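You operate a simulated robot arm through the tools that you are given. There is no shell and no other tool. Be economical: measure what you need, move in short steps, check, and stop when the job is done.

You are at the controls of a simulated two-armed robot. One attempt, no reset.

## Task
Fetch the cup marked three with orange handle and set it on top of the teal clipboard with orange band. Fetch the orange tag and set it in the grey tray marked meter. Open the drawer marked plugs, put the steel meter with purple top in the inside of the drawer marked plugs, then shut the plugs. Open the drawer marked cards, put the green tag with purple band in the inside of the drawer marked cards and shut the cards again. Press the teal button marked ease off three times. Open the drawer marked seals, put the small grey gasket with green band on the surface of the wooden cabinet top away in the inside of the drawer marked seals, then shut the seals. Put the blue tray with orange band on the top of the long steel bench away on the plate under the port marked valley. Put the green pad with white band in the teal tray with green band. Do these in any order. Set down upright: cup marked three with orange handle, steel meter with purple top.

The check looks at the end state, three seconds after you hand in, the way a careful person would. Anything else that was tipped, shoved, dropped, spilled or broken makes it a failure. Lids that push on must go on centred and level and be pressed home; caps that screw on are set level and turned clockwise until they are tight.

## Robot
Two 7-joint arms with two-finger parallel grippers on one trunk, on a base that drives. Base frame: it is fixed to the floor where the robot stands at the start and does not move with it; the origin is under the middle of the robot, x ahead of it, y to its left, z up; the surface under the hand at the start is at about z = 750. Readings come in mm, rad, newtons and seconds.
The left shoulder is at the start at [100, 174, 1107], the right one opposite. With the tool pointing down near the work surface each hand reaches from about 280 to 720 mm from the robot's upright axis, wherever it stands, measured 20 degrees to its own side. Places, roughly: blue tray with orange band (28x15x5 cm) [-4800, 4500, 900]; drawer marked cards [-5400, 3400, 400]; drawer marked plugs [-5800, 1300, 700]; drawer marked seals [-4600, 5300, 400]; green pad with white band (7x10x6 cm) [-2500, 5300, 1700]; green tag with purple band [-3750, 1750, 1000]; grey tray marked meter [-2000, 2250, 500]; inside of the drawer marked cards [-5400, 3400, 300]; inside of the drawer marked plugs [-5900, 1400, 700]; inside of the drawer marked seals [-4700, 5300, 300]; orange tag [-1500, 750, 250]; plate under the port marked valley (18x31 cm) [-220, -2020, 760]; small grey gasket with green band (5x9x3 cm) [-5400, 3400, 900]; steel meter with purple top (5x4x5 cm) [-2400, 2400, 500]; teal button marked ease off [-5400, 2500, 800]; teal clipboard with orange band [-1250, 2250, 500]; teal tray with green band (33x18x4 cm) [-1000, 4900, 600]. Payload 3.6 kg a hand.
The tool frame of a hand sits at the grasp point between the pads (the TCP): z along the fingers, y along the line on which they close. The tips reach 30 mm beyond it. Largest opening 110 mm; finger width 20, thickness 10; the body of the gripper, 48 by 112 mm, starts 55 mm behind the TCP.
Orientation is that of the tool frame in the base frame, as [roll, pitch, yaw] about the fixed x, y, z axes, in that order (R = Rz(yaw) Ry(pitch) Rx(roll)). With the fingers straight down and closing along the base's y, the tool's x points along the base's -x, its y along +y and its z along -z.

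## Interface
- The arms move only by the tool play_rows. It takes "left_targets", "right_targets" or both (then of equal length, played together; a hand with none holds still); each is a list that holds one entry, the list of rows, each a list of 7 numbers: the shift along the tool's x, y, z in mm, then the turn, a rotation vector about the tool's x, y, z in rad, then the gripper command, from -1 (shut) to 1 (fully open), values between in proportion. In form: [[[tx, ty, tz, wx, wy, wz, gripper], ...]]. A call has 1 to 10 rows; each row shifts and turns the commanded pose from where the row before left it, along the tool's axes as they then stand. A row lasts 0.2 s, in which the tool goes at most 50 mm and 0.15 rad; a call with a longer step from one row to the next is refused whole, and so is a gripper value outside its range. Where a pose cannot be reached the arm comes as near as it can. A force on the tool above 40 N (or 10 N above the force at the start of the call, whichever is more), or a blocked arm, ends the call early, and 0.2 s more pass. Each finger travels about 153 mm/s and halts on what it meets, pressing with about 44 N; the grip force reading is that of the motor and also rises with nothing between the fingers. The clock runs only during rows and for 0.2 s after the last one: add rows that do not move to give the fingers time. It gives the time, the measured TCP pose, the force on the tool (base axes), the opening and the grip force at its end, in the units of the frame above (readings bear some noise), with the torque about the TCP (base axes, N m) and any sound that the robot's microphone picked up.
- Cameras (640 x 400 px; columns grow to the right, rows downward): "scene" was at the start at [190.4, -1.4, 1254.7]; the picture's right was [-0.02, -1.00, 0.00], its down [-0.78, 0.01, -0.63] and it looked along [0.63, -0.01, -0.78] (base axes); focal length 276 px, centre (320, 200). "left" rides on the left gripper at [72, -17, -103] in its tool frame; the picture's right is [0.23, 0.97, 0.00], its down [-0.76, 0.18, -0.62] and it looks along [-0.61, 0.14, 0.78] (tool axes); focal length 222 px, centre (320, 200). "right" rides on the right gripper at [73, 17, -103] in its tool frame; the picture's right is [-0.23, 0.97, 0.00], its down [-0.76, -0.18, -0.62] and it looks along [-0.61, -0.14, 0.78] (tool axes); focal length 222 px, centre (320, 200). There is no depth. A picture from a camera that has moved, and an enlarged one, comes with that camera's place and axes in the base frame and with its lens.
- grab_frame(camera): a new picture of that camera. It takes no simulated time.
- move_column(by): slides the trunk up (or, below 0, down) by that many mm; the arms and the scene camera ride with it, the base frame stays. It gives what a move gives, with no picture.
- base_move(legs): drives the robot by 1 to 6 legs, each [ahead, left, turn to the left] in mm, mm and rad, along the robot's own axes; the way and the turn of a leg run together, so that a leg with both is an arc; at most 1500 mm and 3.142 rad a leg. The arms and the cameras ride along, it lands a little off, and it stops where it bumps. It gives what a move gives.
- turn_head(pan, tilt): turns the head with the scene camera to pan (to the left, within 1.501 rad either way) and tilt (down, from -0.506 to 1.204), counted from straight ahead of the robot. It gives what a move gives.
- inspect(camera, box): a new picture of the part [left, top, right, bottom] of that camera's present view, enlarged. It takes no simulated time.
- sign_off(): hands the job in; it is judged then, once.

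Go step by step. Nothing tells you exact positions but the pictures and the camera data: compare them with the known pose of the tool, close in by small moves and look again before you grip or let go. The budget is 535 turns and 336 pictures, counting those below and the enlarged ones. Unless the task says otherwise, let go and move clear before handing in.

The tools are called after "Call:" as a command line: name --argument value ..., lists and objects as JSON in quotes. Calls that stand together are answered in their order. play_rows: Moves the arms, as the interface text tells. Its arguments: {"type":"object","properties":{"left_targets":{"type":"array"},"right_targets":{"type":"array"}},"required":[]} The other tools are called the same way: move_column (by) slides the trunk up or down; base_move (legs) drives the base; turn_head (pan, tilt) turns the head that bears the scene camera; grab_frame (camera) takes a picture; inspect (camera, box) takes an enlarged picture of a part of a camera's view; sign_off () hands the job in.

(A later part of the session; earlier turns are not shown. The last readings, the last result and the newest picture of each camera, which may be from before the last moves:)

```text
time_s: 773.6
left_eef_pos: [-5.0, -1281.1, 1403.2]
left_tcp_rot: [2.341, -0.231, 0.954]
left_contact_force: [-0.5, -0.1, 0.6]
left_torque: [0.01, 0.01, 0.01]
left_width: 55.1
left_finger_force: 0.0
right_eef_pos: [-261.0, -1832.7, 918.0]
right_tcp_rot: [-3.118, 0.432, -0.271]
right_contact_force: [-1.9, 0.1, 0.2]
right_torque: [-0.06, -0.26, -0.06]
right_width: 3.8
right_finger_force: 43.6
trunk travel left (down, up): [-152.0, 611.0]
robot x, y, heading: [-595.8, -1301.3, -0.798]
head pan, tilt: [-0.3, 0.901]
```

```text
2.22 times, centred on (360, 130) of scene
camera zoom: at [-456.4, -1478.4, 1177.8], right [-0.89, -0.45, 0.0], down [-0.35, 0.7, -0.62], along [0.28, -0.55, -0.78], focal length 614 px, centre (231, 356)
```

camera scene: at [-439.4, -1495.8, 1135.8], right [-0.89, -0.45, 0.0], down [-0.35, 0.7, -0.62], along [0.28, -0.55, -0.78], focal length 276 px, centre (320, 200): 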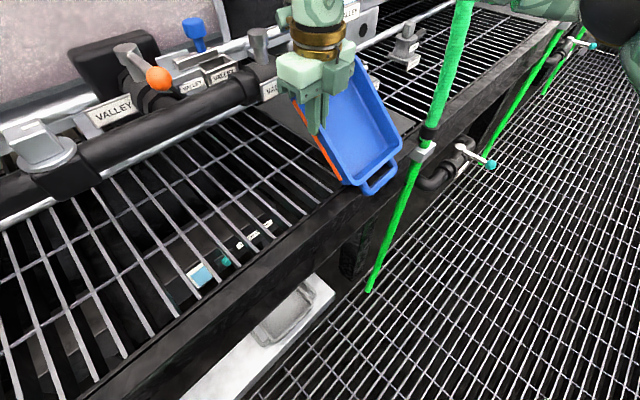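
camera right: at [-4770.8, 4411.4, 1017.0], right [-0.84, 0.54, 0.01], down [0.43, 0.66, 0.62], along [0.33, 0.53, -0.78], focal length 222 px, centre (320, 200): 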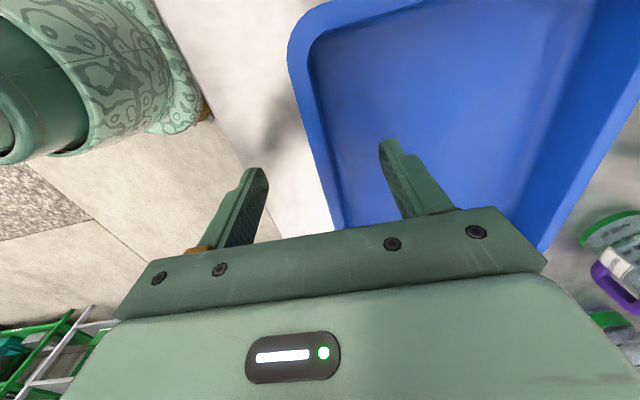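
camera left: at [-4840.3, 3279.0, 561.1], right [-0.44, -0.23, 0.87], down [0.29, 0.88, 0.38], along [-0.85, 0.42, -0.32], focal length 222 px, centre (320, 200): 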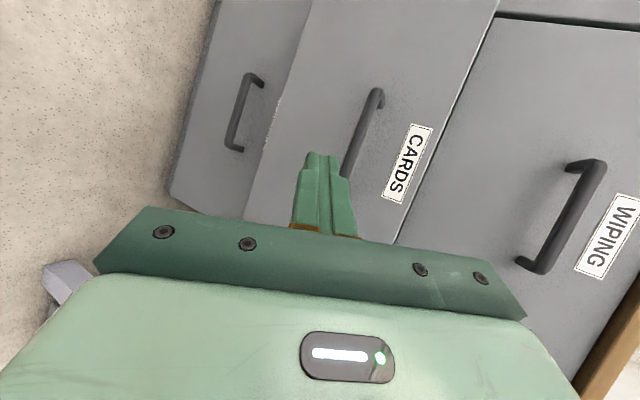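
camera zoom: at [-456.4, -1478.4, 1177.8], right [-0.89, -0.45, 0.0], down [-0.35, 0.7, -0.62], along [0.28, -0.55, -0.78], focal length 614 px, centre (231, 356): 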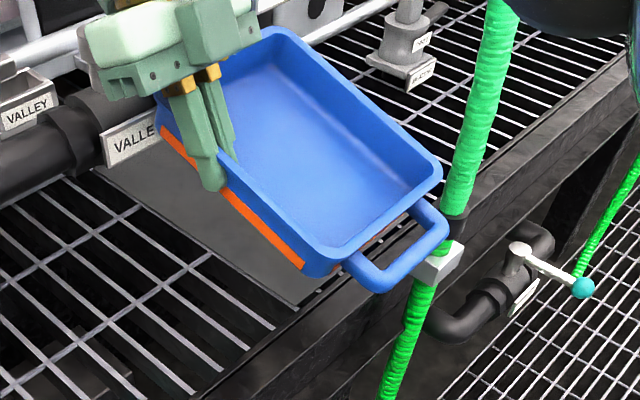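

Level now. Fine-tune, lower, shift right, then set down.

Call:
play_rows --right_targets '[[[0, 0, 0, 0, -0.07, 0.05, -1], [0, 0, 0, 0, 0, 0, -1]]]'

Call:
move_column --by -80

Call:
base_move --legs '[[33, -36, 0]]'

Call:
inspect --camera "scene" --box '[240, 20, 480, 200]'

```text
time_s: 774.2
left_eef_pos: [-5.4, -1280.1, 1404.4]
left_tcp_rot: [2.341, -0.23, 0.953]
left_contact_force: [-0.2, -0.2, 0.3]
left_torque: [0.0, -0.02, -0.01]
left_width: 55.0
left_finger_force: 0.0
right_eef_pos: [-261.4, -1832.6, 919.7]
right_tcp_rot: [3.137, 0.498, -0.328]
right_contact_force: [-0.8, 4.1, 14.4]
right_torque: [-0.84, -1.53, 0.24]
right_width: 3.6
right_finger_force: 43.4
trunk travel left (down, up): [-152.0, 611.0]
robot x, y, heading: [-600.6, -1300.8, -0.807]
head pan, tilt: [-0.3, 0.901]
```

```text
time_s: 774.7
left_eef_pos: [-3.4, -1283.6, 1389.4]
left_tcp_rot: [2.348, -0.235, 0.951]
left_contact_force: [-0.9, 0.0, 0.4]
left_torque: [-0.03, 0.01, 0.01]
left_width: 55.2
left_finger_force: 0.1
right_eef_pos: [-261.3, -1833.5, 907.9]
right_tcp_rot: [3.134, 0.493, -0.336]
right_contact_force: [-5.8, 1.8, 13.4]
right_torque: [-0.82, -1.54, -0.18]
right_width: 3.6
right_finger_force: 44.1
trunk travel left (down, up): [-140.0, 624.0]
robot x, y, heading: [-598.8, -1301.4, -0.805]
head pan, tilt: [-0.3, 0.901]
stopped: the force on the tool passed its limit at 46 N (the readings are from after the stop); the commanded pose is now the measured one
```

```text
time_s: 775.5
left_eef_pos: [-4.7, -1307.4, 1389.5]
left_tcp_rot: [2.348, -0.236, 0.951]
left_contact_force: [0.6, 0.2, -0.3]
left_torque: [-0.01, 0.03, -0.01]
left_width: 54.7
left_finger_force: 0.0
right_eef_pos: [-259.8, -1849.5, 908.2]
right_tcp_rot: [-3.125, 0.505, -0.321]
right_contact_force: [-8.1, 10.7, 6.8]
right_torque: [-0.69, -0.92, -0.09]
right_width: 3.7
right_finger_force: 44.3
trunk travel left (down, up): [-140.0, 624.0]
robot x, y, heading: [-598.6, -1325.0, -0.806]
head pan, tilt: [-0.3, 0.901]
stopped in leg 1: the force on the tool passed its limit at 64 N (the readings are from after the stop); the commanded pose is now the measured one
```

```text
2.22 times, centred on (360, 110) of scene
camera zoom: at [-453.7, -1506.0, 1164.8], right [-0.89, -0.45, 0.0], down [-0.35, 0.7, -0.62], along [0.28, -0.56, -0.78], focal length 614 px, centre (231, 400)
```

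zoom: 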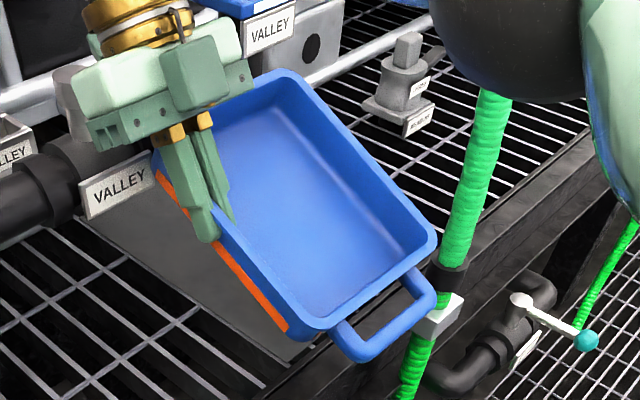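

The back end was resting on the pipe. Raise, pull back toward the front, and turn the robot further so the elbow clears the hose.

Call:
move_column --by 60

Call:
base_move --legs '[[-110, -10, 0]]'

Call:
play_rows --right_targets '[[[0, 0, 0, 0.06, 0, -0.108, -1], [0, 0, 0, 0.06, 0, -0.108, -1], [0, 0, 0, 0, 0, 0, -1]]]'

Call:
base_move --legs '[[0, 0, -0.245]]'

```text
time_s: 776.5
left_eef_pos: [-2.4, -1309.8, 1449.8]
left_tcp_rot: [2.35, -0.236, 0.952]
left_contact_force: [-0.5, 0.0, 0.4]
left_torque: [-0.01, 0.0, 0.03]
left_width: 55.1
left_finger_force: 0.0
right_eef_pos: [-263.1, -1847.5, 982.2]
right_tcp_rot: [-3.139, 0.479, -0.33]
right_contact_force: [-0.2, -0.3, -3.1]
right_torque: [0.14, -0.1, 0.0]
right_width: 3.5
right_finger_force: 43.1
trunk travel left (down, up): [-200.0, 564.0]
robot x, y, heading: [-597.9, -1321.9, -0.803]
head pan, tilt: [-0.3, 0.901]
```

```text
time_s: 777.7
left_eef_pos: [-87.3, -1235.2, 1450.3]
left_tcp_rot: [2.349, -0.234, 0.95]
left_contact_force: [-0.4, 0.6, 0.3]
left_torque: [-0.01, 0.0, -0.02]
left_width: 55.0
left_finger_force: 0.1
right_eef_pos: [-349.1, -1774.0, 980.0]
right_tcp_rot: [-3.137, 0.482, -0.327]
right_contact_force: [-0.5, 0.5, -1.7]
right_torque: [0.09, -0.14, -0.02]
right_width: 3.3
right_finger_force: 43.5
trunk travel left (down, up): [-200.0, 564.0]
robot x, y, heading: [-681.2, -1250.4, -0.803]
head pan, tilt: [-0.3, 0.901]
```

```text
time_s: 778.5
left_eef_pos: [-87.5, -1236.7, 1447.9]
left_tcp_rot: [2.348, -0.234, 0.951]
left_contact_force: [0.9, 0.3, -0.3]
left_torque: [-0.04, 0.03, 0.0]
left_width: 54.9
left_finger_force: 0.1
right_eef_pos: [-350.6, -1772.9, 979.1]
right_tcp_rot: [-2.964, 0.467, -0.143]
right_contact_force: [-0.5, -0.3, -2.9]
right_torque: [0.13, -0.08, 0.03]
right_width: 3.5
right_finger_force: 43.3
right hand out of reach, approached as far as the arm can: row 2
trunk travel left (down, up): [-200.0, 564.0]
robot x, y, heading: [-684.8, -1251.3, -0.802]
head pan, tilt: [-0.3, 0.901]
```

```text
time_s: 779.8
left_eef_pos: [-100.6, -1382.3, 1450.9]
left_tcp_rot: [2.349, -0.234, 0.705]
left_contact_force: [-0.7, -1.0, 0.2]
left_torque: [0.0, -0.01, 0.03]
left_width: 55.4
left_finger_force: 0.1
right_eef_pos: [-488.4, -1838.8, 980.0]
right_tcp_rot: [-2.964, 0.466, -0.392]
right_contact_force: [0.0, 0.4, -2.6]
right_torque: [0.13, -0.12, -0.01]
right_width: 3.3
right_finger_force: 43.0
trunk travel left (down, up): [-200.0, 564.0]
robot x, y, heading: [-681.9, -1247.9, -1.047]
head pan, tilt: [-0.3, 0.901]
```

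Call:
play_rows --right_targets '[[[0, 0, 0, -0.116, 0, 0, -1], [0, 0, 0, -0.116, 0, 0, -1], [0, 0, 0, 0, 0, 0, -1]]]'

```text
time_s: 780.6
left_eef_pos: [-101.7, -1381.7, 1448.4]
left_tcp_rot: [2.348, -0.234, 0.705]
left_contact_force: [0.1, -1.0, 0.2]
left_torque: [0.01, 0.01, 0.0]
left_width: 55.0
left_finger_force: 0.0
right_eef_pos: [-488.7, -1838.0, 979.9]
right_tcp_rot: [3.085, 0.466, -0.392]
right_contact_force: [-0.6, 0.0, -2.7]
right_torque: [0.17, -0.12, 0.02]
right_width: 3.3
right_finger_force: 43.0
trunk travel left (down, up): [-200.0, 564.0]
robot x, y, heading: [-683.5, -1252.3, -1.052]
head pan, tilt: [-0.3, 0.901]
```

Call:
play_rows --right_targets '[[[0, 0, 0, 0.028, 0, -0.053, -1], [0, 0, 0, 0, 0, 0, -1]]]'

Call:
base_move --legs '[[75, 135, 0]]'

Call:
move_column --by -90

Call:
turn_head --pan -0.2 --tilt 1.0

Call:
inspect --camera "scene" --box '[200, 0, 520, 200]'

```text
time_s: 781.2
left_eef_pos: [-101.9, -1380.2, 1449.7]
left_tcp_rot: [2.349, -0.234, 0.706]
left_contact_force: [0.4, -0.1, -0.3]
left_torque: [0.0, 0.03, -0.01]
left_width: 55.1
left_finger_force: 0.0
right_eef_pos: [-488.4, -1837.9, 978.6]
right_tcp_rot: [-3.141, 0.468, -0.331]
right_contact_force: [0.0, -0.4, -1.4]
right_torque: [0.14, -0.13, 0.0]
right_width: 3.5
right_finger_force: 43.7
trunk travel left (down, up): [-200.0, 564.0]
robot x, y, heading: [-679.9, -1252.4, -1.053]
head pan, tilt: [-0.3, 0.901]
```

```text
time_s: 782.6
left_eef_pos: [54.9, -1379.7, 1449.5]
left_tcp_rot: [2.351, -0.232, 0.706]
left_contact_force: [0.4, -0.1, -0.5]
left_torque: [0.02, 0.05, 0.04]
left_width: 55.0
left_finger_force: 0.1
right_eef_pos: [-332.6, -1836.0, 978.9]
right_tcp_rot: [3.141, 0.467, -0.333]
right_contact_force: [0.8, 0.4, -1.8]
right_torque: [0.14, -0.09, -0.03]
right_width: 3.6
right_finger_force: 43.2
trunk travel left (down, up): [-200.0, 564.0]
robot x, y, heading: [-532.7, -1252.1, -1.049]
head pan, tilt: [-0.3, 0.901]
```

```text
time_s: 783.4
left_eef_pos: [58.3, -1383.1, 1384.2]
left_tcp_rot: [2.359, -0.234, 0.702]
left_contact_force: [-0.8, -0.9, -0.6]
left_torque: [0.02, 0.0, 0.01]
left_width: 55.0
left_finger_force: 0.1
right_eef_pos: [-330.5, -1838.6, 921.2]
right_tcp_rot: [3.14, 0.453, -0.336]
right_contact_force: [3.7, 0.6, 11.4]
right_torque: [-0.74, -1.35, 0.31]
right_width: 3.5
right_finger_force: 44.0
trunk travel left (down, up): [-139.0, 624.0]
robot x, y, heading: [-529.7, -1248.1, -1.052]
head pan, tilt: [-0.3, 0.901]
stopped: the force on the tool passed its limit at 54 N (the readings are from after the stop); the commanded pose is now the measured one
```

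```text
time_s: 784.1
left_eef_pos: [56.2, -1382.9, 1385.6]
left_tcp_rot: [2.358, -0.235, 0.703]
left_contact_force: [0.8, -0.3, -0.1]
left_torque: [0.01, 0.0, -0.01]
left_width: 55.2
left_finger_force: 0.1
right_eef_pos: [-331.0, -1837.5, 922.2]
right_tcp_rot: [3.14, 0.455, -0.335]
right_contact_force: [4.3, 1.1, 12.6]
right_torque: [-0.87, -1.36, 0.46]
right_width: 3.3
right_finger_force: 43.9
trunk travel left (down, up): [-139.0, 624.0]
robot x, y, heading: [-532.2, -1251.5, -1.05]
head pan, tilt: [-0.201, 1.0]
```

```text
2.00 times, centred on (360, 100) of scene
camera zoom: at [-425.7, -1454.0, 1156.6], right [-0.95, -0.32, 0.0], down [-0.27, 0.8, -0.54], along [0.17, -0.51, -0.84], focal length 552 px, centre (240, 400)
```

zoom: 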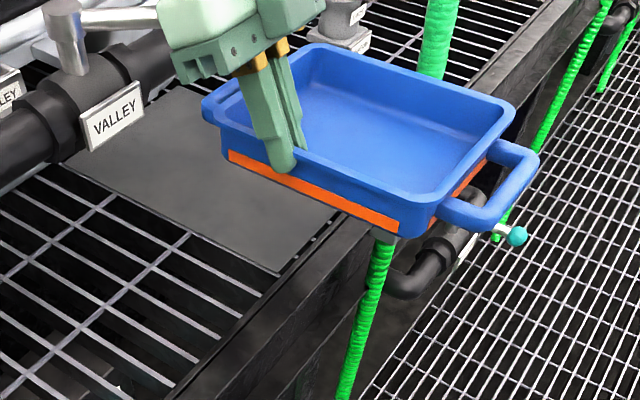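

Call:
move_column --by 30

Call:
base_move --legs '[[-57, -50, 0]]'

Call:
move_column --by -75

Call:
inspect --camera "scene" --box '[200, 0, 520, 200]'

```text
time_s: 784.8
left_eef_pos: [58.0, -1387.7, 1414.4]
left_tcp_rot: [2.361, -0.238, 0.701]
left_contact_force: [-0.1, -0.1, -0.4]
left_torque: [0.01, -0.01, 0.01]
left_width: 55.0
left_finger_force: 0.0
right_eef_pos: [-330.3, -1840.8, 950.2]
right_tcp_rot: [-3.14, 0.46, -0.335]
right_contact_force: [-0.2, -0.5, -1.9]
right_torque: [0.14, -0.12, 0.03]
right_width: 3.4
right_finger_force: 43.9
trunk travel left (down, up): [-169.0, 594.0]
robot x, y, heading: [-533.3, -1251.8, -1.05]
head pan, tilt: [-0.201, 1.0]
```

```text
time_s: 785.9
left_eef_pos: [-19.3, -1360.3, 1416.9]
left_tcp_rot: [2.358, -0.234, 0.707]
left_contact_force: [-0.6, 1.0, 0.4]
left_torque: [0.02, -0.01, -0.01]
left_width: 54.6
left_finger_force: 0.1
right_eef_pos: [-404.9, -1814.1, 951.7]
right_tcp_rot: [3.142, 0.458, -0.335]
right_contact_force: [0.1, -0.2, -1.2]
right_torque: [0.15, -0.12, -0.02]
right_width: 3.7
right_finger_force: 43.4
trunk travel left (down, up): [-169.0, 594.0]
robot x, y, heading: [-603.1, -1222.8, -1.046]
head pan, tilt: [-0.201, 1.0]
```

```text
time_s: 787.0
left_eef_pos: [-17.9, -1358.2, 1341.3]
left_tcp_rot: [2.359, -0.233, 0.706]
left_contact_force: [-0.3, 0.0, -0.5]
left_torque: [-0.01, -0.03, -0.02]
left_width: 54.9
left_finger_force: 0.1
right_eef_pos: [-404.2, -1814.2, 876.2]
right_tcp_rot: [3.14, 0.456, -0.336]
right_contact_force: [-0.2, 0.3, -1.6]
right_torque: [0.09, -0.15, 0.0]
right_width: 3.3
right_finger_force: 43.6
trunk travel left (down, up): [-94.0, 669.0]
robot x, y, heading: [-604.4, -1229.8, -1.049]
head pan, tilt: [-0.201, 1.0]
```

```text
2.00 times, centred on (360, 100) of scene
camera zoom: at [-485.1, -1454.3, 1108.4], right [-0.95, -0.32, 0.0], down [-0.27, 0.8, -0.54], along [0.17, -0.51, -0.84], focal length 552 px, centre (240, 400)
```

zoom: 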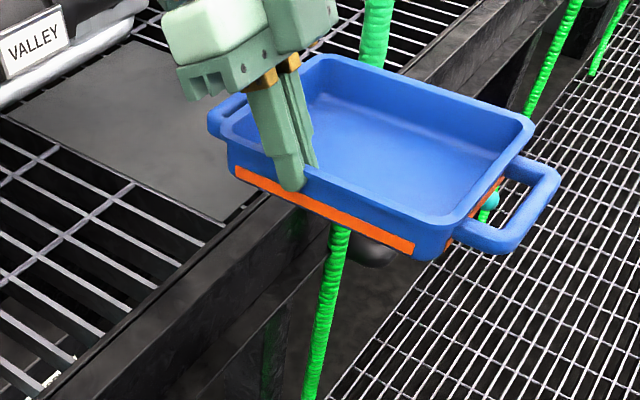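

Call:
move_column --by -58

Call:
base_move --legs '[[38, 34, 0]]'

Call:
inspect --camera "scene" --box '[200, 0, 520, 200]'

```text
time_s: 788.0
left_eef_pos: [4.8, -1397.3, 1263.7]
left_tcp_rot: [2.421, -0.25, 0.692]
left_contact_force: [0.4, 0.1, -0.4]
left_torque: [-0.03, 0.0, 0.01]
left_width: 54.9
left_finger_force: 0.1
right_eef_pos: [-404.1, -1814.3, 818.9]
right_tcp_rot: [3.139, 0.454, -0.335]
right_contact_force: [0.2, 0.3, -2.2]
right_torque: [0.1, -0.15, 0.0]
right_width: 3.3
right_finger_force: 43.5
trunk travel left (down, up): [-36.0, 727.0]
robot x, y, heading: [-601.0, -1227.4, -1.05]
head pan, tilt: [-0.201, 1.0]
```

```text
time_s: 788.9
left_eef_pos: [52.3, -1414.6, 1263.8]
left_tcp_rot: [2.425, -0.252, 0.693]
left_contact_force: [-0.9, -0.4, -0.2]
left_torque: [-0.02, 0.02, 0.02]
left_width: 54.8
left_finger_force: 0.0
right_eef_pos: [-355.1, -1831.7, 817.2]
right_tcp_rot: [-3.141, 0.457, -0.33]
right_contact_force: [-0.9, -1.2, -2.6]
right_torque: [0.14, -0.15, 0.0]
right_width: 3.3
right_finger_force: 43.2
trunk travel left (down, up): [-36.0, 727.0]
robot x, y, heading: [-556.4, -1241.2, -1.044]
head pan, tilt: [-0.201, 1.0]
```

```text
2.00 times, centred on (360, 100) of scene
camera zoom: at [-419.8, -1504.8, 1045.0], right [-0.95, -0.32, 0.0], down [-0.27, 0.8, -0.54], along [0.17, -0.51, -0.84], focal length 552 px, centre (240, 400)
```

zoom: 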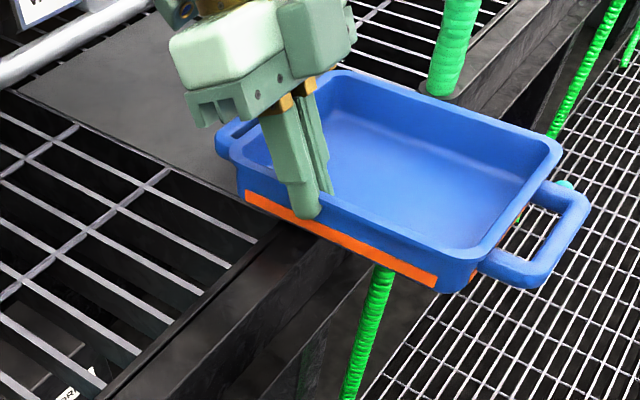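

Call:
base_move --legs '[[60, 54, 0]]'

Call:
inspect --camera "scene" --box '[200, 0, 520, 200]'

```text
time_s: 789.8
left_eef_pos: [76.4, -1416.1, 1268.3]
left_tcp_rot: [2.414, -0.26, 0.704]
left_contact_force: [-7.0, 6.0, 6.2]
left_torque: [-0.29, -0.18, -0.09]
left_width: 53.6
left_finger_force: 0.0
right_eef_pos: [-325.9, -1839.2, 816.9]
right_tcp_rot: [3.139, 0.455, -0.324]
right_contact_force: [0.0, -0.7, -1.5]
right_torque: [0.12, -0.09, 0.03]
right_width: 3.6
right_finger_force: 43.5
trunk travel left (down, up): [-36.0, 727.0]
robot x, y, heading: [-535.9, -1247.7, -1.036]
head pan, tilt: [-0.201, 1.0]
stopped in leg 1: the force on the tool passed its limit at 74 N (the readings are from after the stop); the commanded pose is now the measured one
```

```text
2.00 times, centred on (360, 100) of scene
camera zoom: at [-392.3, -1511.4, 1045.7], right [-0.95, -0.32, 0.0], down [-0.27, 0.8, -0.54], along [0.18, -0.51, -0.84], focal length 552 px, centre (240, 400)
```

zoom: 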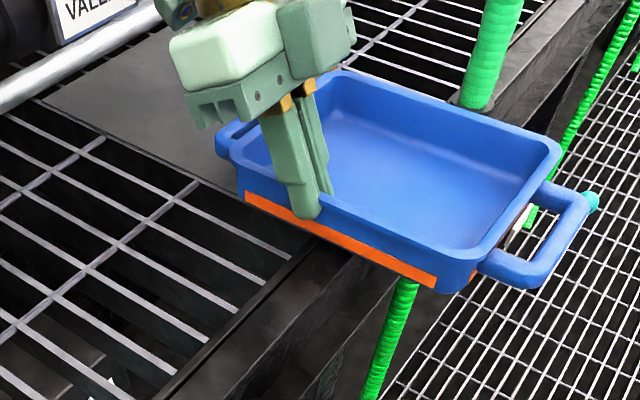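

The left hand touched the tank frame; retract it.

Call:
play_rows --left_targets '[[[0, -20, -25, 0, 0, 0, 0], [0, -25, -28, 0, 0, 0, 0], [0, -25, -28, 0, 0, 0, 0], [0, -20, -30, 0, 0, 0, 0], [0, -15, -30, 0, 0, 0, 0]]]'

Call:
base_move --legs '[[44, 40, 0]]'

Call:
inspect --camera "scene" --box '[200, 0, 520, 200]'

```text
time_s: 791.0
left_eef_pos: [-2.8, -1350.0, 1200.7]
left_tcp_rot: [2.416, -0.257, 0.702]
left_contact_force: [-0.6, -0.5, 0.1]
left_torque: [-0.04, 0.03, 0.02]
left_width: 54.9
left_finger_force: 0.2
left hand out of reach, approached as far as the arm can: row 1, 2, 3, 4, 5
right_eef_pos: [-325.5, -1839.8, 817.0]
right_tcp_rot: [-3.141, 0.456, -0.327]
right_contact_force: [0.2, -0.1, -1.9]
right_torque: [0.1, -0.13, 0.01]
right_width: 3.4
right_finger_force: 43.6
trunk travel left (down, up): [-36.0, 727.0]
robot x, y, heading: [-527.1, -1249.2, -1.042]
head pan, tilt: [-0.201, 1.0]
```

```text
time_s: 791.8
left_eef_pos: [8.4, -1354.8, 1201.3]
left_tcp_rot: [2.416, -0.259, 0.698]
left_contact_force: [0.6, -0.2, 0.6]
left_torque: [-0.04, -0.02, 0.01]
left_width: 54.5
left_finger_force: 0.0
right_eef_pos: [-318.1, -1842.4, 817.3]
right_tcp_rot: [-3.134, 0.47, -0.335]
right_contact_force: [-8.4, 4.6, -1.0]
right_torque: [-0.21, -0.87, 0.06]
right_width: 3.4
right_finger_force: 43.3
trunk travel left (down, up): [-36.0, 727.0]
robot x, y, heading: [-517.0, -1256.2, -1.045]
head pan, tilt: [-0.201, 1.0]
stopped in leg 1: the force on the tool passed its limit at 98 N (the readings are from after the stop); the commanded pose is now the measured one
```

```text
2.00 times, centred on (360, 100) of scene
camera zoom: at [-379.5, -1517.3, 1045.5], right [-0.95, -0.32, 0.0], down [-0.27, 0.8, -0.54], along [0.17, -0.51, -0.84], focal length 552 px, centre (240, 400)
```

zoom: 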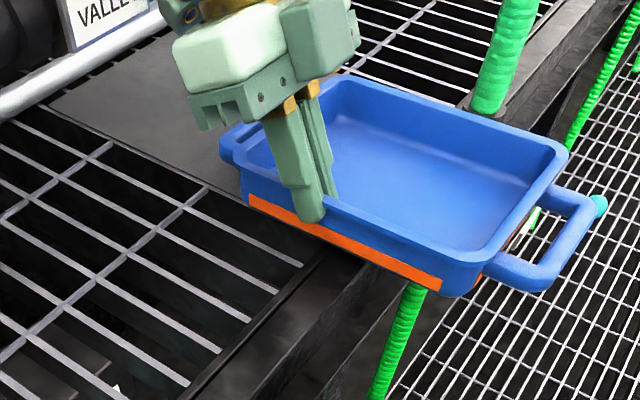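

My camera housing met the pipe label. Lower the tray to the plate first, then try sliding further beneath it.

Call:
base_move --legs '[[-10, -8, 0]]'

Call:
move_column --by -22

Call:
base_move --legs '[[22, 18, 0]]'

Call:
inspect --camera "scene" --box '[200, 0, 520, 200]'

```text
time_s: 792.5
left_eef_pos: [-2.6, -1350.4, 1201.5]
left_tcp_rot: [2.417, -0.259, 0.7]
left_contact_force: [0.5, 0.2, -0.2]
left_torque: [0.0, 0.02, 0.0]
left_width: 54.8
left_finger_force: 0.1
right_eef_pos: [-330.1, -1838.0, 817.8]
right_tcp_rot: [-3.137, 0.47, -0.335]
right_contact_force: [-0.2, -0.4, -2.1]
right_torque: [0.11, -0.16, -0.02]
right_width: 3.5
right_finger_force: 43.9
trunk travel left (down, up): [-36.0, 727.0]
robot x, y, heading: [-530.2, -1252.7, -1.05]
head pan, tilt: [-0.201, 1.0]
```

```text
time_s: 793.0
left_eef_pos: [2.3, -1360.6, 1181.4]
left_tcp_rot: [2.435, -0.267, 0.696]
left_contact_force: [-0.9, -0.5, -0.2]
left_torque: [-0.05, -0.01, -0.01]
left_width: 55.0
left_finger_force: 0.1
right_eef_pos: [-327.6, -1839.8, 806.0]
right_tcp_rot: [-3.139, 0.465, -0.341]
right_contact_force: [-1.0, 0.8, 13.9]
right_torque: [-0.19, -0.09, -0.07]
right_width: 3.1
right_finger_force: 43.5
trunk travel left (down, up): [-21.0, 742.0]
robot x, y, heading: [-528.7, -1252.4, -1.043]
head pan, tilt: [-0.201, 1.0]
stopped: the force on the tool passed its limit at 46 N (the readings are from after the stop); the commanded pose is now the measured one
```

```text
time_s: 793.9
left_eef_pos: [21.6, -1369.8, 1181.0]
left_tcp_rot: [2.434, -0.266, 0.692]
left_contact_force: [-0.4, -0.4, 0.4]
left_torque: [-0.04, 0.01, 0.02]
left_width: 55.2
left_finger_force: 0.0
right_eef_pos: [-313.7, -1844.4, 805.4]
right_tcp_rot: [-3.133, 0.475, -0.345]
right_contact_force: [-7.3, 6.3, 6.6]
right_torque: [-0.55, -0.7, 0.26]
right_width: 3.3
right_finger_force: 43.0
trunk travel left (down, up): [-21.0, 742.0]
robot x, y, heading: [-509.6, -1260.9, -1.047]
head pan, tilt: [-0.201, 1.0]
stopped in leg 1: the force on the tool passed its limit at 88 N (the readings are from after the stop); the commanded pose is now the measured one
```

```text
2.00 times, centred on (360, 100) of scene
camera zoom: at [-368.0, -1528.4, 1029.4], right [-0.95, -0.32, 0.0], down [-0.27, 0.8, -0.54], along [0.17, -0.51, -0.84], focal length 552 px, centre (240, 400)
```

zoom: 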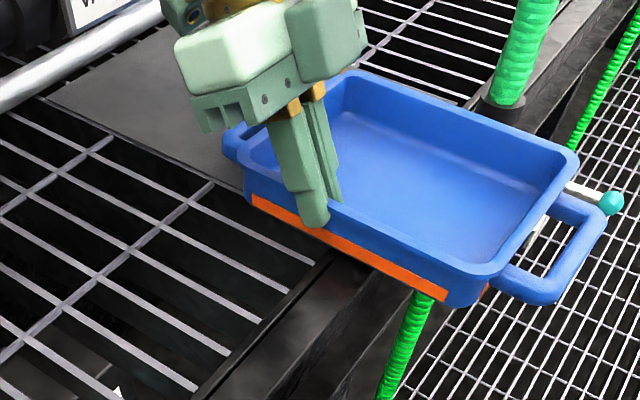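

The tray rests on the plate edge. Loosen the grip just slightly and see whether it sits stably.

Call:
play_rows --right_targets '[[[0, 0, 0, 0, 0, 0, -0.88], [0, 0, 0, 0, 0, 0, -0.82], [0, 0, 0, 0, 0, 0, -0.82]]]'

Call:
inspect --camera "scene" --box '[200, 0, 520, 200]'

```text
time_s: 794.7
left_eef_pos: [24.4, -1370.5, 1180.5]
left_tcp_rot: [2.436, -0.266, 0.693]
left_contact_force: [0.2, 0.8, 1.0]
left_torque: [0.03, 0.0, 0.01]
left_width: 55.0
left_finger_force: 0.0
right_eef_pos: [-312.0, -1846.7, 804.8]
right_tcp_rot: [-3.132, 0.477, -0.343]
right_contact_force: [-1.1, 0.3, -0.1]
right_torque: [0.0, -0.01, -0.04]
right_width: 10.1
right_finger_force: 0.7
trunk travel left (down, up): [-21.0, 742.0]
robot x, y, heading: [-505.9, -1259.4, -1.043]
head pan, tilt: [-0.201, 1.0]
```

```text
2.00 times, centred on (360, 100) of scene
camera zoom: at [-366.9, -1529.6, 1029.0], right [-0.95, -0.32, 0.0], down [-0.27, 0.8, -0.54], along [0.17, -0.51, -0.84], focal length 552 px, centre (240, 400)
```

zoom: 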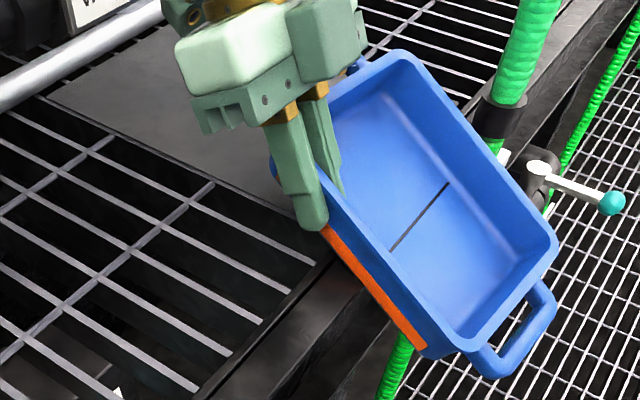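

It tips forward – close the grip again at once.

Call:
play_rows --right_targets '[[[0, 0, 0, 0, 0, 0, -1], [0, 0, 0, 0, 0, 0, -1]]]'

Call:
grab_frame --camera "scene"

```text
time_s: 795.3
left_eef_pos: [23.4, -1370.9, 1180.5]
left_tcp_rot: [2.437, -0.265, 0.692]
left_contact_force: [-0.3, 0.2, 0.3]
left_torque: [0.03, -0.02, -0.01]
left_width: 55.0
left_finger_force: 0.1
right_eef_pos: [-311.8, -1847.0, 805.1]
right_tcp_rot: [-3.131, 0.476, -0.341]
right_contact_force: [-1.3, -0.8, 0.5]
right_torque: [0.07, -0.05, 0.02]
right_width: 3.7
right_finger_force: 43.5
trunk travel left (down, up): [-21.0, 742.0]
robot x, y, heading: [-508.4, -1260.1, -1.051]
head pan, tilt: [-0.201, 1.0]
```

```text
26 pictures are left
camera scene: at [-366.9, -1529.7, 1029.0], right [-0.95, -0.32, 0.0], down [-0.27, 0.8, -0.54], along [0.17, -0.51, -0.84], focal length 276 px, centre (320, 200)
```

scene: 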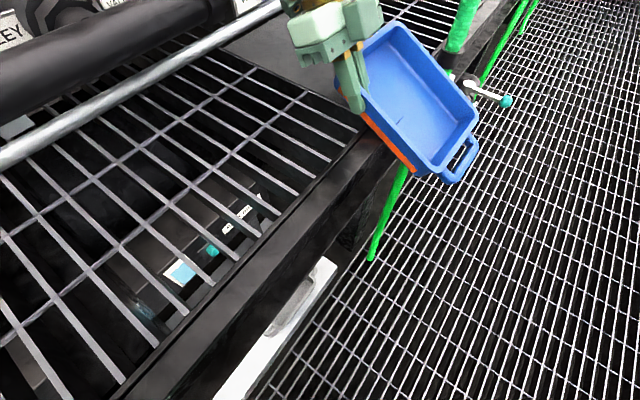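

Grip held. I'll increase the hand tilt so the tray levels and my camera housing passes under the pipe, then slide further in.

Call:
move_column --by 60

Call:
base_move --legs '[[-40, -36, 0]]'

Call:
play_rows --right_targets '[[[0, 0, 0, 0, -0.13, 0, -1], [0, 0, 0, 0, -0.13, 0, -1], [0, 0, 0, 0, -0.12, 0, -1], [0, 0, 0, 0, 0, 0, -1]]]'

Call:
inspect --camera "scene" --box '[200, 0, 520, 200]'

```text
time_s: 795.7
left_eef_pos: [21.8, -1367.3, 1191.9]
left_tcp_rot: [2.431, -0.263, 0.695]
left_contact_force: [0.1, 1.0, 0.7]
left_torque: [0.01, 0.0, -0.04]
left_width: 55.0
left_finger_force: 0.1
right_eef_pos: [-316.0, -1843.2, 811.9]
right_tcp_rot: [-3.129, 0.491, -0.339]
right_contact_force: [-9.8, 4.2, -1.4]
right_torque: [-0.3, -1.02, 0.02]
right_width: 3.6
right_finger_force: 44.2
trunk travel left (down, up): [-31.0, 732.0]
robot x, y, heading: [-507.7, -1263.6, -1.048]
head pan, tilt: [-0.201, 1.0]
stopped: the force on the tool passed its limit at 58 N (the readings are from after the stop); the commanded pose is now the measured one
```

```text
time_s: 796.7
left_eef_pos: [-32.7, -1352.1, 1191.6]
left_tcp_rot: [2.432, -0.265, 0.696]
left_contact_force: [-0.6, 0.8, 1.5]
left_torque: [0.0, 0.01, 0.0]
left_width: 55.0
left_finger_force: 0.1
right_eef_pos: [-369.2, -1827.5, 811.6]
right_tcp_rot: [-3.127, 0.49, -0.339]
right_contact_force: [0.1, -0.5, -2.2]
right_torque: [0.14, -0.12, -0.01]
right_width: 3.6
right_finger_force: 43.9
trunk travel left (down, up): [-31.0, 732.0]
robot x, y, heading: [-563.6, -1240.0, -1.044]
head pan, tilt: [-0.201, 1.0]
```

```text
time_s: 797.7
left_eef_pos: [-31.7, -1352.4, 1191.5]
left_tcp_rot: [2.43, -0.264, 0.696]
left_contact_force: [0.3, -0.6, -0.1]
left_torque: [0.0, -0.02, 0.03]
left_width: 55.1
left_finger_force: 0.1
right_eef_pos: [-369.5, -1827.1, 810.7]
right_tcp_rot: [-3.127, 0.87, -0.332]
right_contact_force: [-0.3, -0.5, -2.4]
right_torque: [0.1, -0.16, 0.04]
right_width: 3.5
right_finger_force: 44.4
trunk travel left (down, up): [-31.0, 732.0]
robot x, y, heading: [-562.0, -1241.1, -1.045]
head pan, tilt: [-0.201, 1.0]
```

```text
2.00 times, centred on (360, 100) of scene
camera zoom: at [-424.1, -1507.6, 1040.2], right [-0.95, -0.32, 0.0], down [-0.27, 0.8, -0.54], along [0.17, -0.51, -0.84], focal length 552 px, centre (240, 400)
```

zoom: 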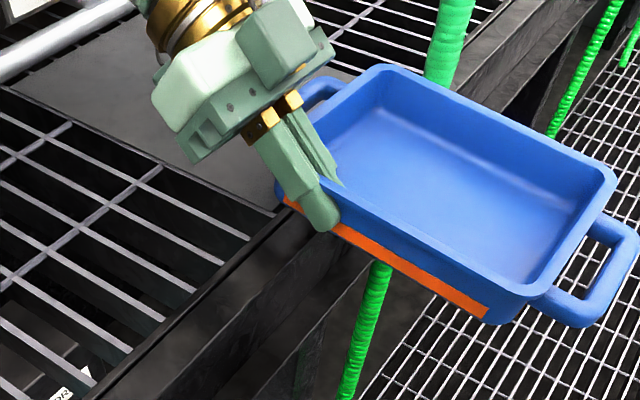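

The tray slid in the grip, so I need a proper regrip: lift away, bring the hand vertical, lay the tray flat crosswise on the plate, and take it by its short end.

Call:
base_move --legs '[[-60, -54, 0]]'

Call:
move_column --by 260

Call:
play_rows --right_targets '[[[0, 0, 0, 0, 0.145, 0, -1], [0, 0, 0, 0, 0.145, 0, -1], [0, 0, 0, 0, 0.145, 0, -1], [0, 0, 0, 0, 0.145, 0, -1], [0, 0, 0, 0, 0.145, 0, -1], [0, 0, 0, 0, 0.14, 0, -1]]]'

Call:
play_rows --right_targets '[[[0, 0, 0, 0, 0, -0.145, -1], [0, 0, 0, 0, 0, -0.145, -1], [0, 0, 0, 0, 0, -0.145, -1], [0, 0, 0, 0, 0, -0.145, -1], [0, 0, 0, 0, 0, -0.145, -1], [0, 0, 0, 0, 0, -0.145, -1], [0, 0, 0, 0, 0, -0.145, -1], [0, 0, 0, 0, 0, -0.145, -1], [0, 0, 0, 0, 0, -0.145, -1], [0, 0, 0, 0, 0, -0.145, -1]]]'

Call:
grab_frame --camera "scene"

```text
time_s: 798.7
left_eef_pos: [-112.8, -1329.0, 1192.4]
left_tcp_rot: [2.432, -0.266, 0.697]
left_contact_force: [-0.5, 0.0, -0.5]
left_torque: [-0.01, -0.01, 0.03]
left_width: 55.1
left_finger_force: 0.1
right_eef_pos: [-449.0, -1804.4, 811.1]
right_tcp_rot: [-3.124, 0.868, -0.328]
right_contact_force: [-1.5, -0.3, -3.2]
right_torque: [0.1, -0.17, -0.01]
right_width: 3.8
right_finger_force: 43.5
trunk travel left (down, up): [-31.0, 732.0]
robot x, y, heading: [-641.3, -1219.6, -1.044]
head pan, tilt: [-0.201, 1.0]
```

```text
time_s: 801.4
left_eef_pos: [-110.6, -1329.0, 1450.2]
left_tcp_rot: [2.434, -0.266, 0.697]
left_contact_force: [0.0, 0.1, 0.7]
left_torque: [-0.03, -0.02, 0.02]
left_width: 54.8
left_finger_force: 0.0
right_eef_pos: [-498.5, -1716.6, 1213.7]
right_tcp_rot: [2.902, 0.599, -0.504]
right_contact_force: [0.8, -0.3, -2.4]
right_torque: [0.1, -0.17, -0.01]
right_width: 3.7
right_finger_force: 43.8
trunk travel left (down, up): [-291.0, 472.0]
robot x, y, heading: [-639.5, -1216.2, -1.044]
head pan, tilt: [-0.201, 1.0]
```

```text
time_s: 802.8
left_eef_pos: [-110.9, -1327.6, 1452.1]
left_tcp_rot: [2.431, -0.266, 0.695]
left_contact_force: [0.4, 0.1, 0.5]
left_torque: [-0.02, -0.01, 0.02]
left_width: 54.9
left_finger_force: 0.0
right_eef_pos: [-497.5, -1716.7, 1214.8]
right_tcp_rot: [2.938, -0.253, -0.315]
right_contact_force: [0.3, -0.4, -3.3]
right_torque: [0.21, -0.05, -0.03]
right_width: 3.7
right_finger_force: 43.8
trunk travel left (down, up): [-291.0, 472.0]
robot x, y, heading: [-641.0, -1219.3, -1.046]
head pan, tilt: [-0.201, 1.0]
```

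```text
time_s: 805.0
left_eef_pos: [-110.5, -1327.5, 1450.5]
left_tcp_rot: [2.432, -0.265, 0.696]
left_contact_force: [0.4, 0.0, -0.8]
left_torque: [-0.01, 0.03, -0.01]
left_width: 54.9
left_finger_force: 0.1
right_eef_pos: [-498.0, -1716.1, 1214.5]
right_tcp_rot: [2.868, 0.167, 1.092]
right_contact_force: [0.2, -0.4, -2.3]
right_torque: [0.12, 0.1, 0.01]
right_width: 3.9
right_finger_force: 43.5
trunk travel left (down, up): [-291.0, 472.0]
robot x, y, heading: [-640.9, -1218.0, -1.044]
head pan, tilt: [-0.201, 1.0]
```

```text
24 pictures are left
camera scene: at [-576.7, -1357.0, 1314.9], right [-0.95, -0.32, 0.0], down [-0.27, 0.8, -0.54], along [0.17, -0.51, -0.84], focal length 276 px, centre (320, 200)
```

scene: 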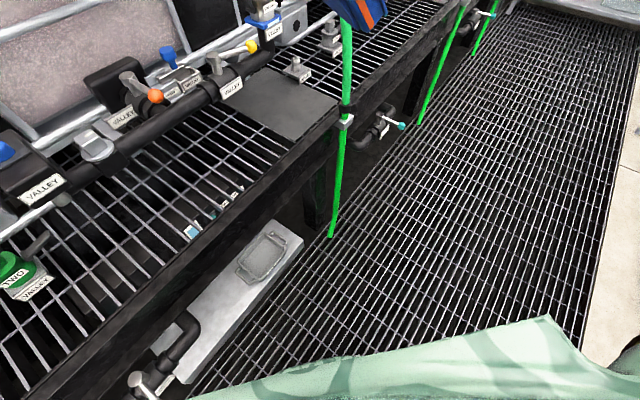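

Call:
play_rows --right_targets '[[[0, 0, 0, 0.09, 0.056, -0.04, -1], [0, 0, 0, 0.09, 0.056, -0.04, -1], [0, 0, 0, 0.09, 0.056, -0.03, -1], [0, 0, 0, 0, 0, 0, -1]]]'

Call:
base_move --legs '[[205, 33, 0]]'

Call:
move_column --by -200

Call:
grab_frame --camera "scene"

```text
time_s: 806.0
left_eef_pos: [-112.1, -1328.3, 1451.9]
left_tcp_rot: [2.431, -0.266, 0.696]
left_contact_force: [-0.2, -0.4, -0.6]
left_torque: [0.03, 0.01, 0.0]
left_width: 55.2
left_finger_force: 0.1
right_eef_pos: [-498.3, -1716.1, 1214.7]
right_tcp_rot: [-3.132, 0.016, 1.218]
right_contact_force: [0.5, 0.2, -2.7]
right_torque: [0.04, 0.14, -0.03]
right_width: 3.7
right_finger_force: 44.0
trunk travel left (down, up): [-291.0, 472.0]
robot x, y, heading: [-643.6, -1221.5, -1.047]
head pan, tilt: [-0.201, 1.0]
```

```text
time_s: 807.6
left_eef_pos: [22.6, -1490.5, 1450.6]
left_tcp_rot: [2.432, -0.266, 0.698]
left_contact_force: [0.2, -0.7, -0.4]
left_torque: [0.0, 0.0, -0.03]
left_width: 54.8
left_finger_force: 0.0
right_eef_pos: [-365.7, -1877.7, 1214.4]
right_tcp_rot: [-3.133, 0.016, 1.218]
right_contact_force: [-0.1, 0.5, -1.6]
right_torque: [0.11, 0.13, -0.04]
right_width: 3.7
right_finger_force: 43.4
trunk travel left (down, up): [-291.0, 472.0]
robot x, y, heading: [-507.2, -1379.8, -1.045]
head pan, tilt: [-0.201, 1.0]
```

```text
time_s: 809.8
left_eef_pos: [20.7, -1487.0, 1251.6]
left_tcp_rot: [2.431, -0.265, 0.695]
left_contact_force: [0.1, 0.3, 0.0]
left_torque: [-0.01, 0.03, -0.01]
left_width: 55.2
left_finger_force: 0.0
right_eef_pos: [-367.8, -1876.6, 1016.3]
right_tcp_rot: [-3.135, 0.017, 1.218]
right_contact_force: [-0.4, -0.2, -1.3]
right_torque: [0.08, 0.14, 0.01]
right_width: 3.6
right_finger_force: 44.1
trunk travel left (down, up): [-91.0, 672.0]
robot x, y, heading: [-507.2, -1382.2, -1.043]
head pan, tilt: [-0.201, 1.0]
```

```text
23 pictures are left
camera scene: at [-390.4, -1611.1, 1105.3], right [-0.95, -0.32, 0.0], down [-0.27, 0.8, -0.54], along [0.17, -0.51, -0.84], focal length 276 px, centre (320, 200)
```

scene: 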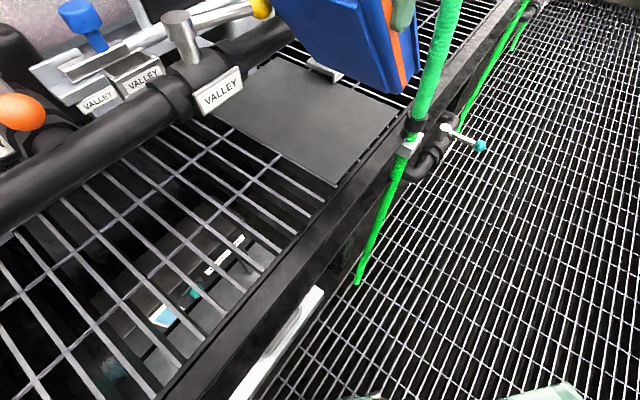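

Call:
move_column --by -88

Call:
play_rows --right_targets '[[[0, 0, 15, 0, 0, 0, -1], [0, 0, 15, 0, 0, 0, -1], [0, 0, 15, 0, 0, 0, -1], [0, 0, 15, 0, 0, 0, -1], [0, 0, 12, 0, 0, 0, -1], [0, 0, 12, 0, 0, 0, -1], [0, 0, 12, 0, 0, 0, -1], [0, 0, 10, 0, 0, 0, -1]]]'

Call:
grab_frame --camera "scene"

```text
time_s: 811.0
left_eef_pos: [28.4, -1501.9, 1158.5]
left_tcp_rot: [2.461, -0.27, 0.691]
left_contact_force: [-0.4, 0.5, -0.3]
left_torque: [-0.02, -0.01, 0.0]
left_width: 54.9
left_finger_force: 0.0
right_eef_pos: [-367.4, -1876.8, 928.3]
right_tcp_rot: [-3.134, 0.016, 1.217]
right_contact_force: [-0.3, -0.2, -1.2]
right_torque: [0.05, 0.17, -0.02]
right_width: 3.6
right_finger_force: 44.0
trunk travel left (down, up): [-3.0, 760.0]
robot x, y, heading: [-506.3, -1379.9, -1.041]
head pan, tilt: [-0.201, 1.0]
```

```text
time_s: 812.8
left_eef_pos: [29.4, -1501.6, 1157.0]
left_tcp_rot: [2.462, -0.271, 0.689]
left_contact_force: [0.5, 0.7, 0.7]
left_torque: [-0.01, -0.03, 0.01]
left_width: 55.1
left_finger_force: 0.0
right_eef_pos: [-369.3, -1877.6, 821.7]
right_tcp_rot: [-3.132, 0.018, 1.219]
right_contact_force: [0.6, 2.8, 11.5]
right_torque: [-1.43, -0.46, 0.16]
right_width: 3.8
right_finger_force: 44.1
trunk travel left (down, up): [-3.0, 760.0]
robot x, y, heading: [-507.2, -1381.0, -1.042]
head pan, tilt: [-0.201, 1.0]
```

```text
22 pictures are left
camera scene: at [-362.3, -1658.7, 1010.2], right [-0.95, -0.32, 0.0], down [-0.27, 0.8, -0.54], along [0.17, -0.51, -0.84], focal length 276 px, centre (320, 200)
```

scene: 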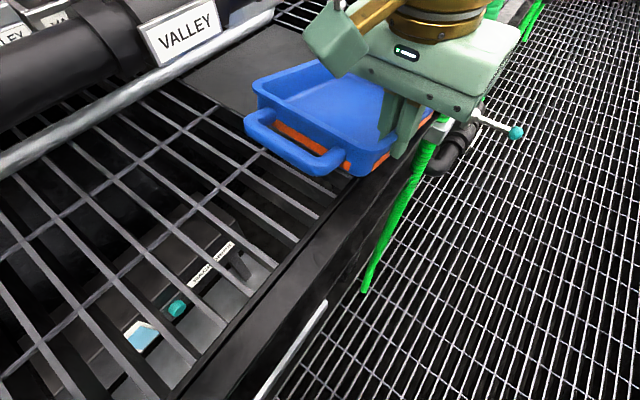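

It's flattening as planned. Press a little further.

Call:
play_rows --right_targets '[[[0, 0, 8, 0, 0, 0, -1], [0, 0, 8, 0, 0, 0, -1], [0, 0, 6, 0, 0, 0, -1], [0, 0, 4, 0, 0, 0, -1], [0, 0, 3, 0, 0, 0, -1]]]'

```text
time_s: 814.0
left_eef_pos: [29.3, -1500.6, 1159.1]
left_tcp_rot: [2.459, -0.27, 0.691]
left_contact_force: [0.1, 0.6, -0.5]
left_torque: [0.02, 0.01, 0.0]
left_width: 55.1
left_finger_force: 0.1
right_eef_pos: [-368.7, -1876.9, 792.7]
right_tcp_rot: [-3.135, 0.018, 1.216]
right_contact_force: [0.4, 2.9, 20.5]
right_torque: [-0.73, -0.52, 0.28]
right_width: 4.2
right_finger_force: 44.2
trunk travel left (down, up): [-3.0, 760.0]
robot x, y, heading: [-508.1, -1378.3, -1.04]
head pan, tilt: [-0.201, 1.0]
```

Call:
play_rows --right_targets '[[[0, 0, 0, 0, 0, 0, -0.85], [0, 0, 0, 0, 0, 0, -0.6], [0, 0, 0, 0, 0, 0, -0.5], [0, 0, -10, 0, 0, 0, -0.5], [0, 0, -25, 0, 0, 0, -0.5], [0, 0, -40, 0, 0, 0, -0.5], [0, 0, -45, 0, 0, 0, -0.5]]]'

Call:
grab_frame --camera "scene"

```text
time_s: 815.6
left_eef_pos: [30.0, -1503.6, 1158.0]
left_tcp_rot: [2.46, -0.271, 0.692]
left_contact_force: [0.6, -0.7, 0.7]
left_torque: [0.01, 0.01, 0.0]
left_width: 55.1
left_finger_force: 0.0
right_eef_pos: [-366.7, -1876.5, 911.1]
right_tcp_rot: [-3.132, 0.019, 1.218]
right_contact_force: [0.6, 0.5, 0.9]
right_torque: [0.01, -0.03, -0.04]
right_width: 27.2
right_finger_force: 0.1
trunk travel left (down, up): [-3.0, 760.0]
robot x, y, heading: [-511.0, -1379.6, -1.043]
head pan, tilt: [-0.201, 1.0]
```

```text
21 pictures are left
camera scene: at [-362.0, -1659.4, 1010.0], right [-0.95, -0.32, 0.0], down [-0.27, 0.8, -0.54], along [0.17, -0.51, -0.84], focal length 276 px, centre (320, 200)
```

scene: 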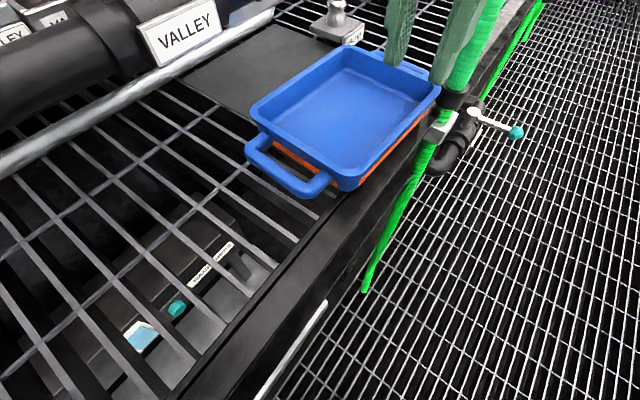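

Tray now lies flat crosswise on the plate's front half. I'll push it further in with a closed fist from the front.

Call:
play_rows --right_targets '[[[0, 0, 0, 0, 0, 0, -1], [0, 0, 0, 0, 0, 0, -1]]]'

Call:
base_move --legs '[[-30, -34, 0]]'

Call:
play_rows --right_targets '[[[0, 0, 30, 0, 0, 0, -1], [0, 0, 30, 0, 0, 0, -1], [0, 0, 25, 0, 0, 0, -1], [0, 0, 18, 0, 0, 0, -1]]]'

Call:
grab_frame --camera "scene"

```text
time_s: 816.2
left_eef_pos: [29.1, -1503.5, 1157.1]
left_tcp_rot: [2.461, -0.272, 0.69]
left_contact_force: [-0.3, -0.5, 0.6]
left_torque: [0.01, 0.01, 0.01]
left_width: 55.2
left_finger_force: 0.0
right_eef_pos: [-367.5, -1878.5, 911.7]
right_tcp_rot: [-3.133, 0.019, 1.218]
right_contact_force: [-0.2, -0.4, -1.0]
right_torque: [-0.02, 0.01, -0.01]
right_width: 0.1
right_finger_force: 37.6
trunk travel left (down, up): [-3.0, 760.0]
robot x, y, heading: [-512.5, -1382.4, -1.042]
head pan, tilt: [-0.201, 1.0]
```

```text
time_s: 817.1
left_eef_pos: [-17.1, -1494.0, 1157.9]
left_tcp_rot: [2.46, -0.273, 0.688]
left_contact_force: [-0.7, 0.4, 0.6]
left_torque: [0.0, 0.0, 0.02]
left_width: 55.1
left_finger_force: 0.1
right_eef_pos: [-413.1, -1869.5, 911.7]
right_tcp_rot: [-3.134, 0.017, 1.218]
right_contact_force: [0.4, 0.1, 0.4]
right_torque: [0.0, -0.02, 0.0]
right_width: 0.0
right_finger_force: 37.8
trunk travel left (down, up): [-3.0, 760.0]
robot x, y, heading: [-551.4, -1371.3, -1.042]
head pan, tilt: [-0.201, 1.0]
```

```text
time_s: 818.1
left_eef_pos: [-15.3, -1494.5, 1157.0]
left_tcp_rot: [2.461, -0.271, 0.691]
left_contact_force: [-0.4, -0.1, 0.3]
left_torque: [0.0, -0.01, -0.01]
left_width: 55.0
left_finger_force: 0.0
right_eef_pos: [-415.3, -1870.4, 808.3]
right_tcp_rot: [-3.133, 0.014, 1.216]
right_contact_force: [0.5, -0.5, 0.5]
right_torque: [0.01, 0.01, -0.01]
right_width: 0.0
right_finger_force: 37.5
trunk travel left (down, up): [-3.0, 760.0]
robot x, y, heading: [-555.0, -1370.1, -1.042]
head pan, tilt: [-0.201, 1.0]
```

```text
20 pictures are left
camera scene: at [-407.2, -1651.5, 1009.7], right [-0.95, -0.32, 0.0], down [-0.27, 0.8, -0.54], along [0.17, -0.51, -0.84], focal length 276 px, centre (320, 200)
```

scene: 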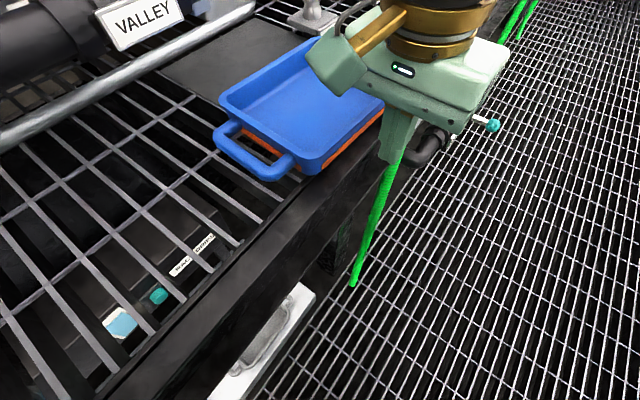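

Call:
base_move --legs '[[33, 26, 0], [33, 26, 0]]'

Call:
grab_frame --camera "scene"

```text
time_s: 819.5
left_eef_pos: [62.5, -1526.0, 1157.1]
left_tcp_rot: [2.463, -0.272, 0.691]
left_contact_force: [-0.6, -0.4, -0.4]
left_torque: [0.01, 0.0, -0.01]
left_width: 55.1
left_finger_force: 0.1
right_eef_pos: [-335.2, -1902.7, 807.9]
right_tcp_rot: [-3.133, 0.014, 1.221]
right_contact_force: [-0.7, -0.8, -0.1]
right_torque: [0.02, 0.03, 0.0]
right_width: 0.0
right_finger_force: 37.3
trunk travel left (down, up): [-3.0, 760.0]
robot x, y, heading: [-476.7, -1402.5, -1.038]
head pan, tilt: [-0.201, 1.0]
```

```text
19 pictures are left
camera scene: at [-329.3, -1682.7, 1009.5], right [-0.95, -0.32, 0.0], down [-0.27, 0.8, -0.54], along [0.17, -0.51, -0.84], focal length 276 px, centre (320, 200)
```

scene: 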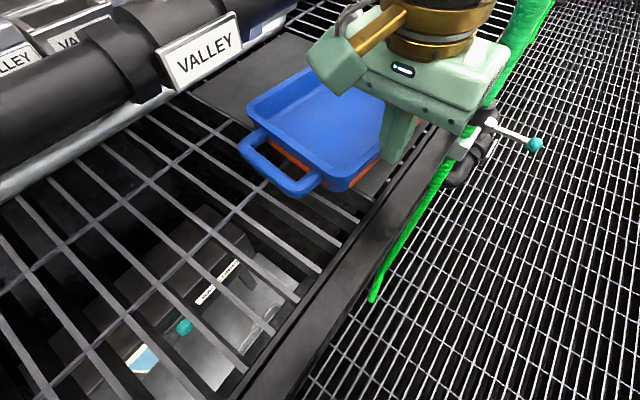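

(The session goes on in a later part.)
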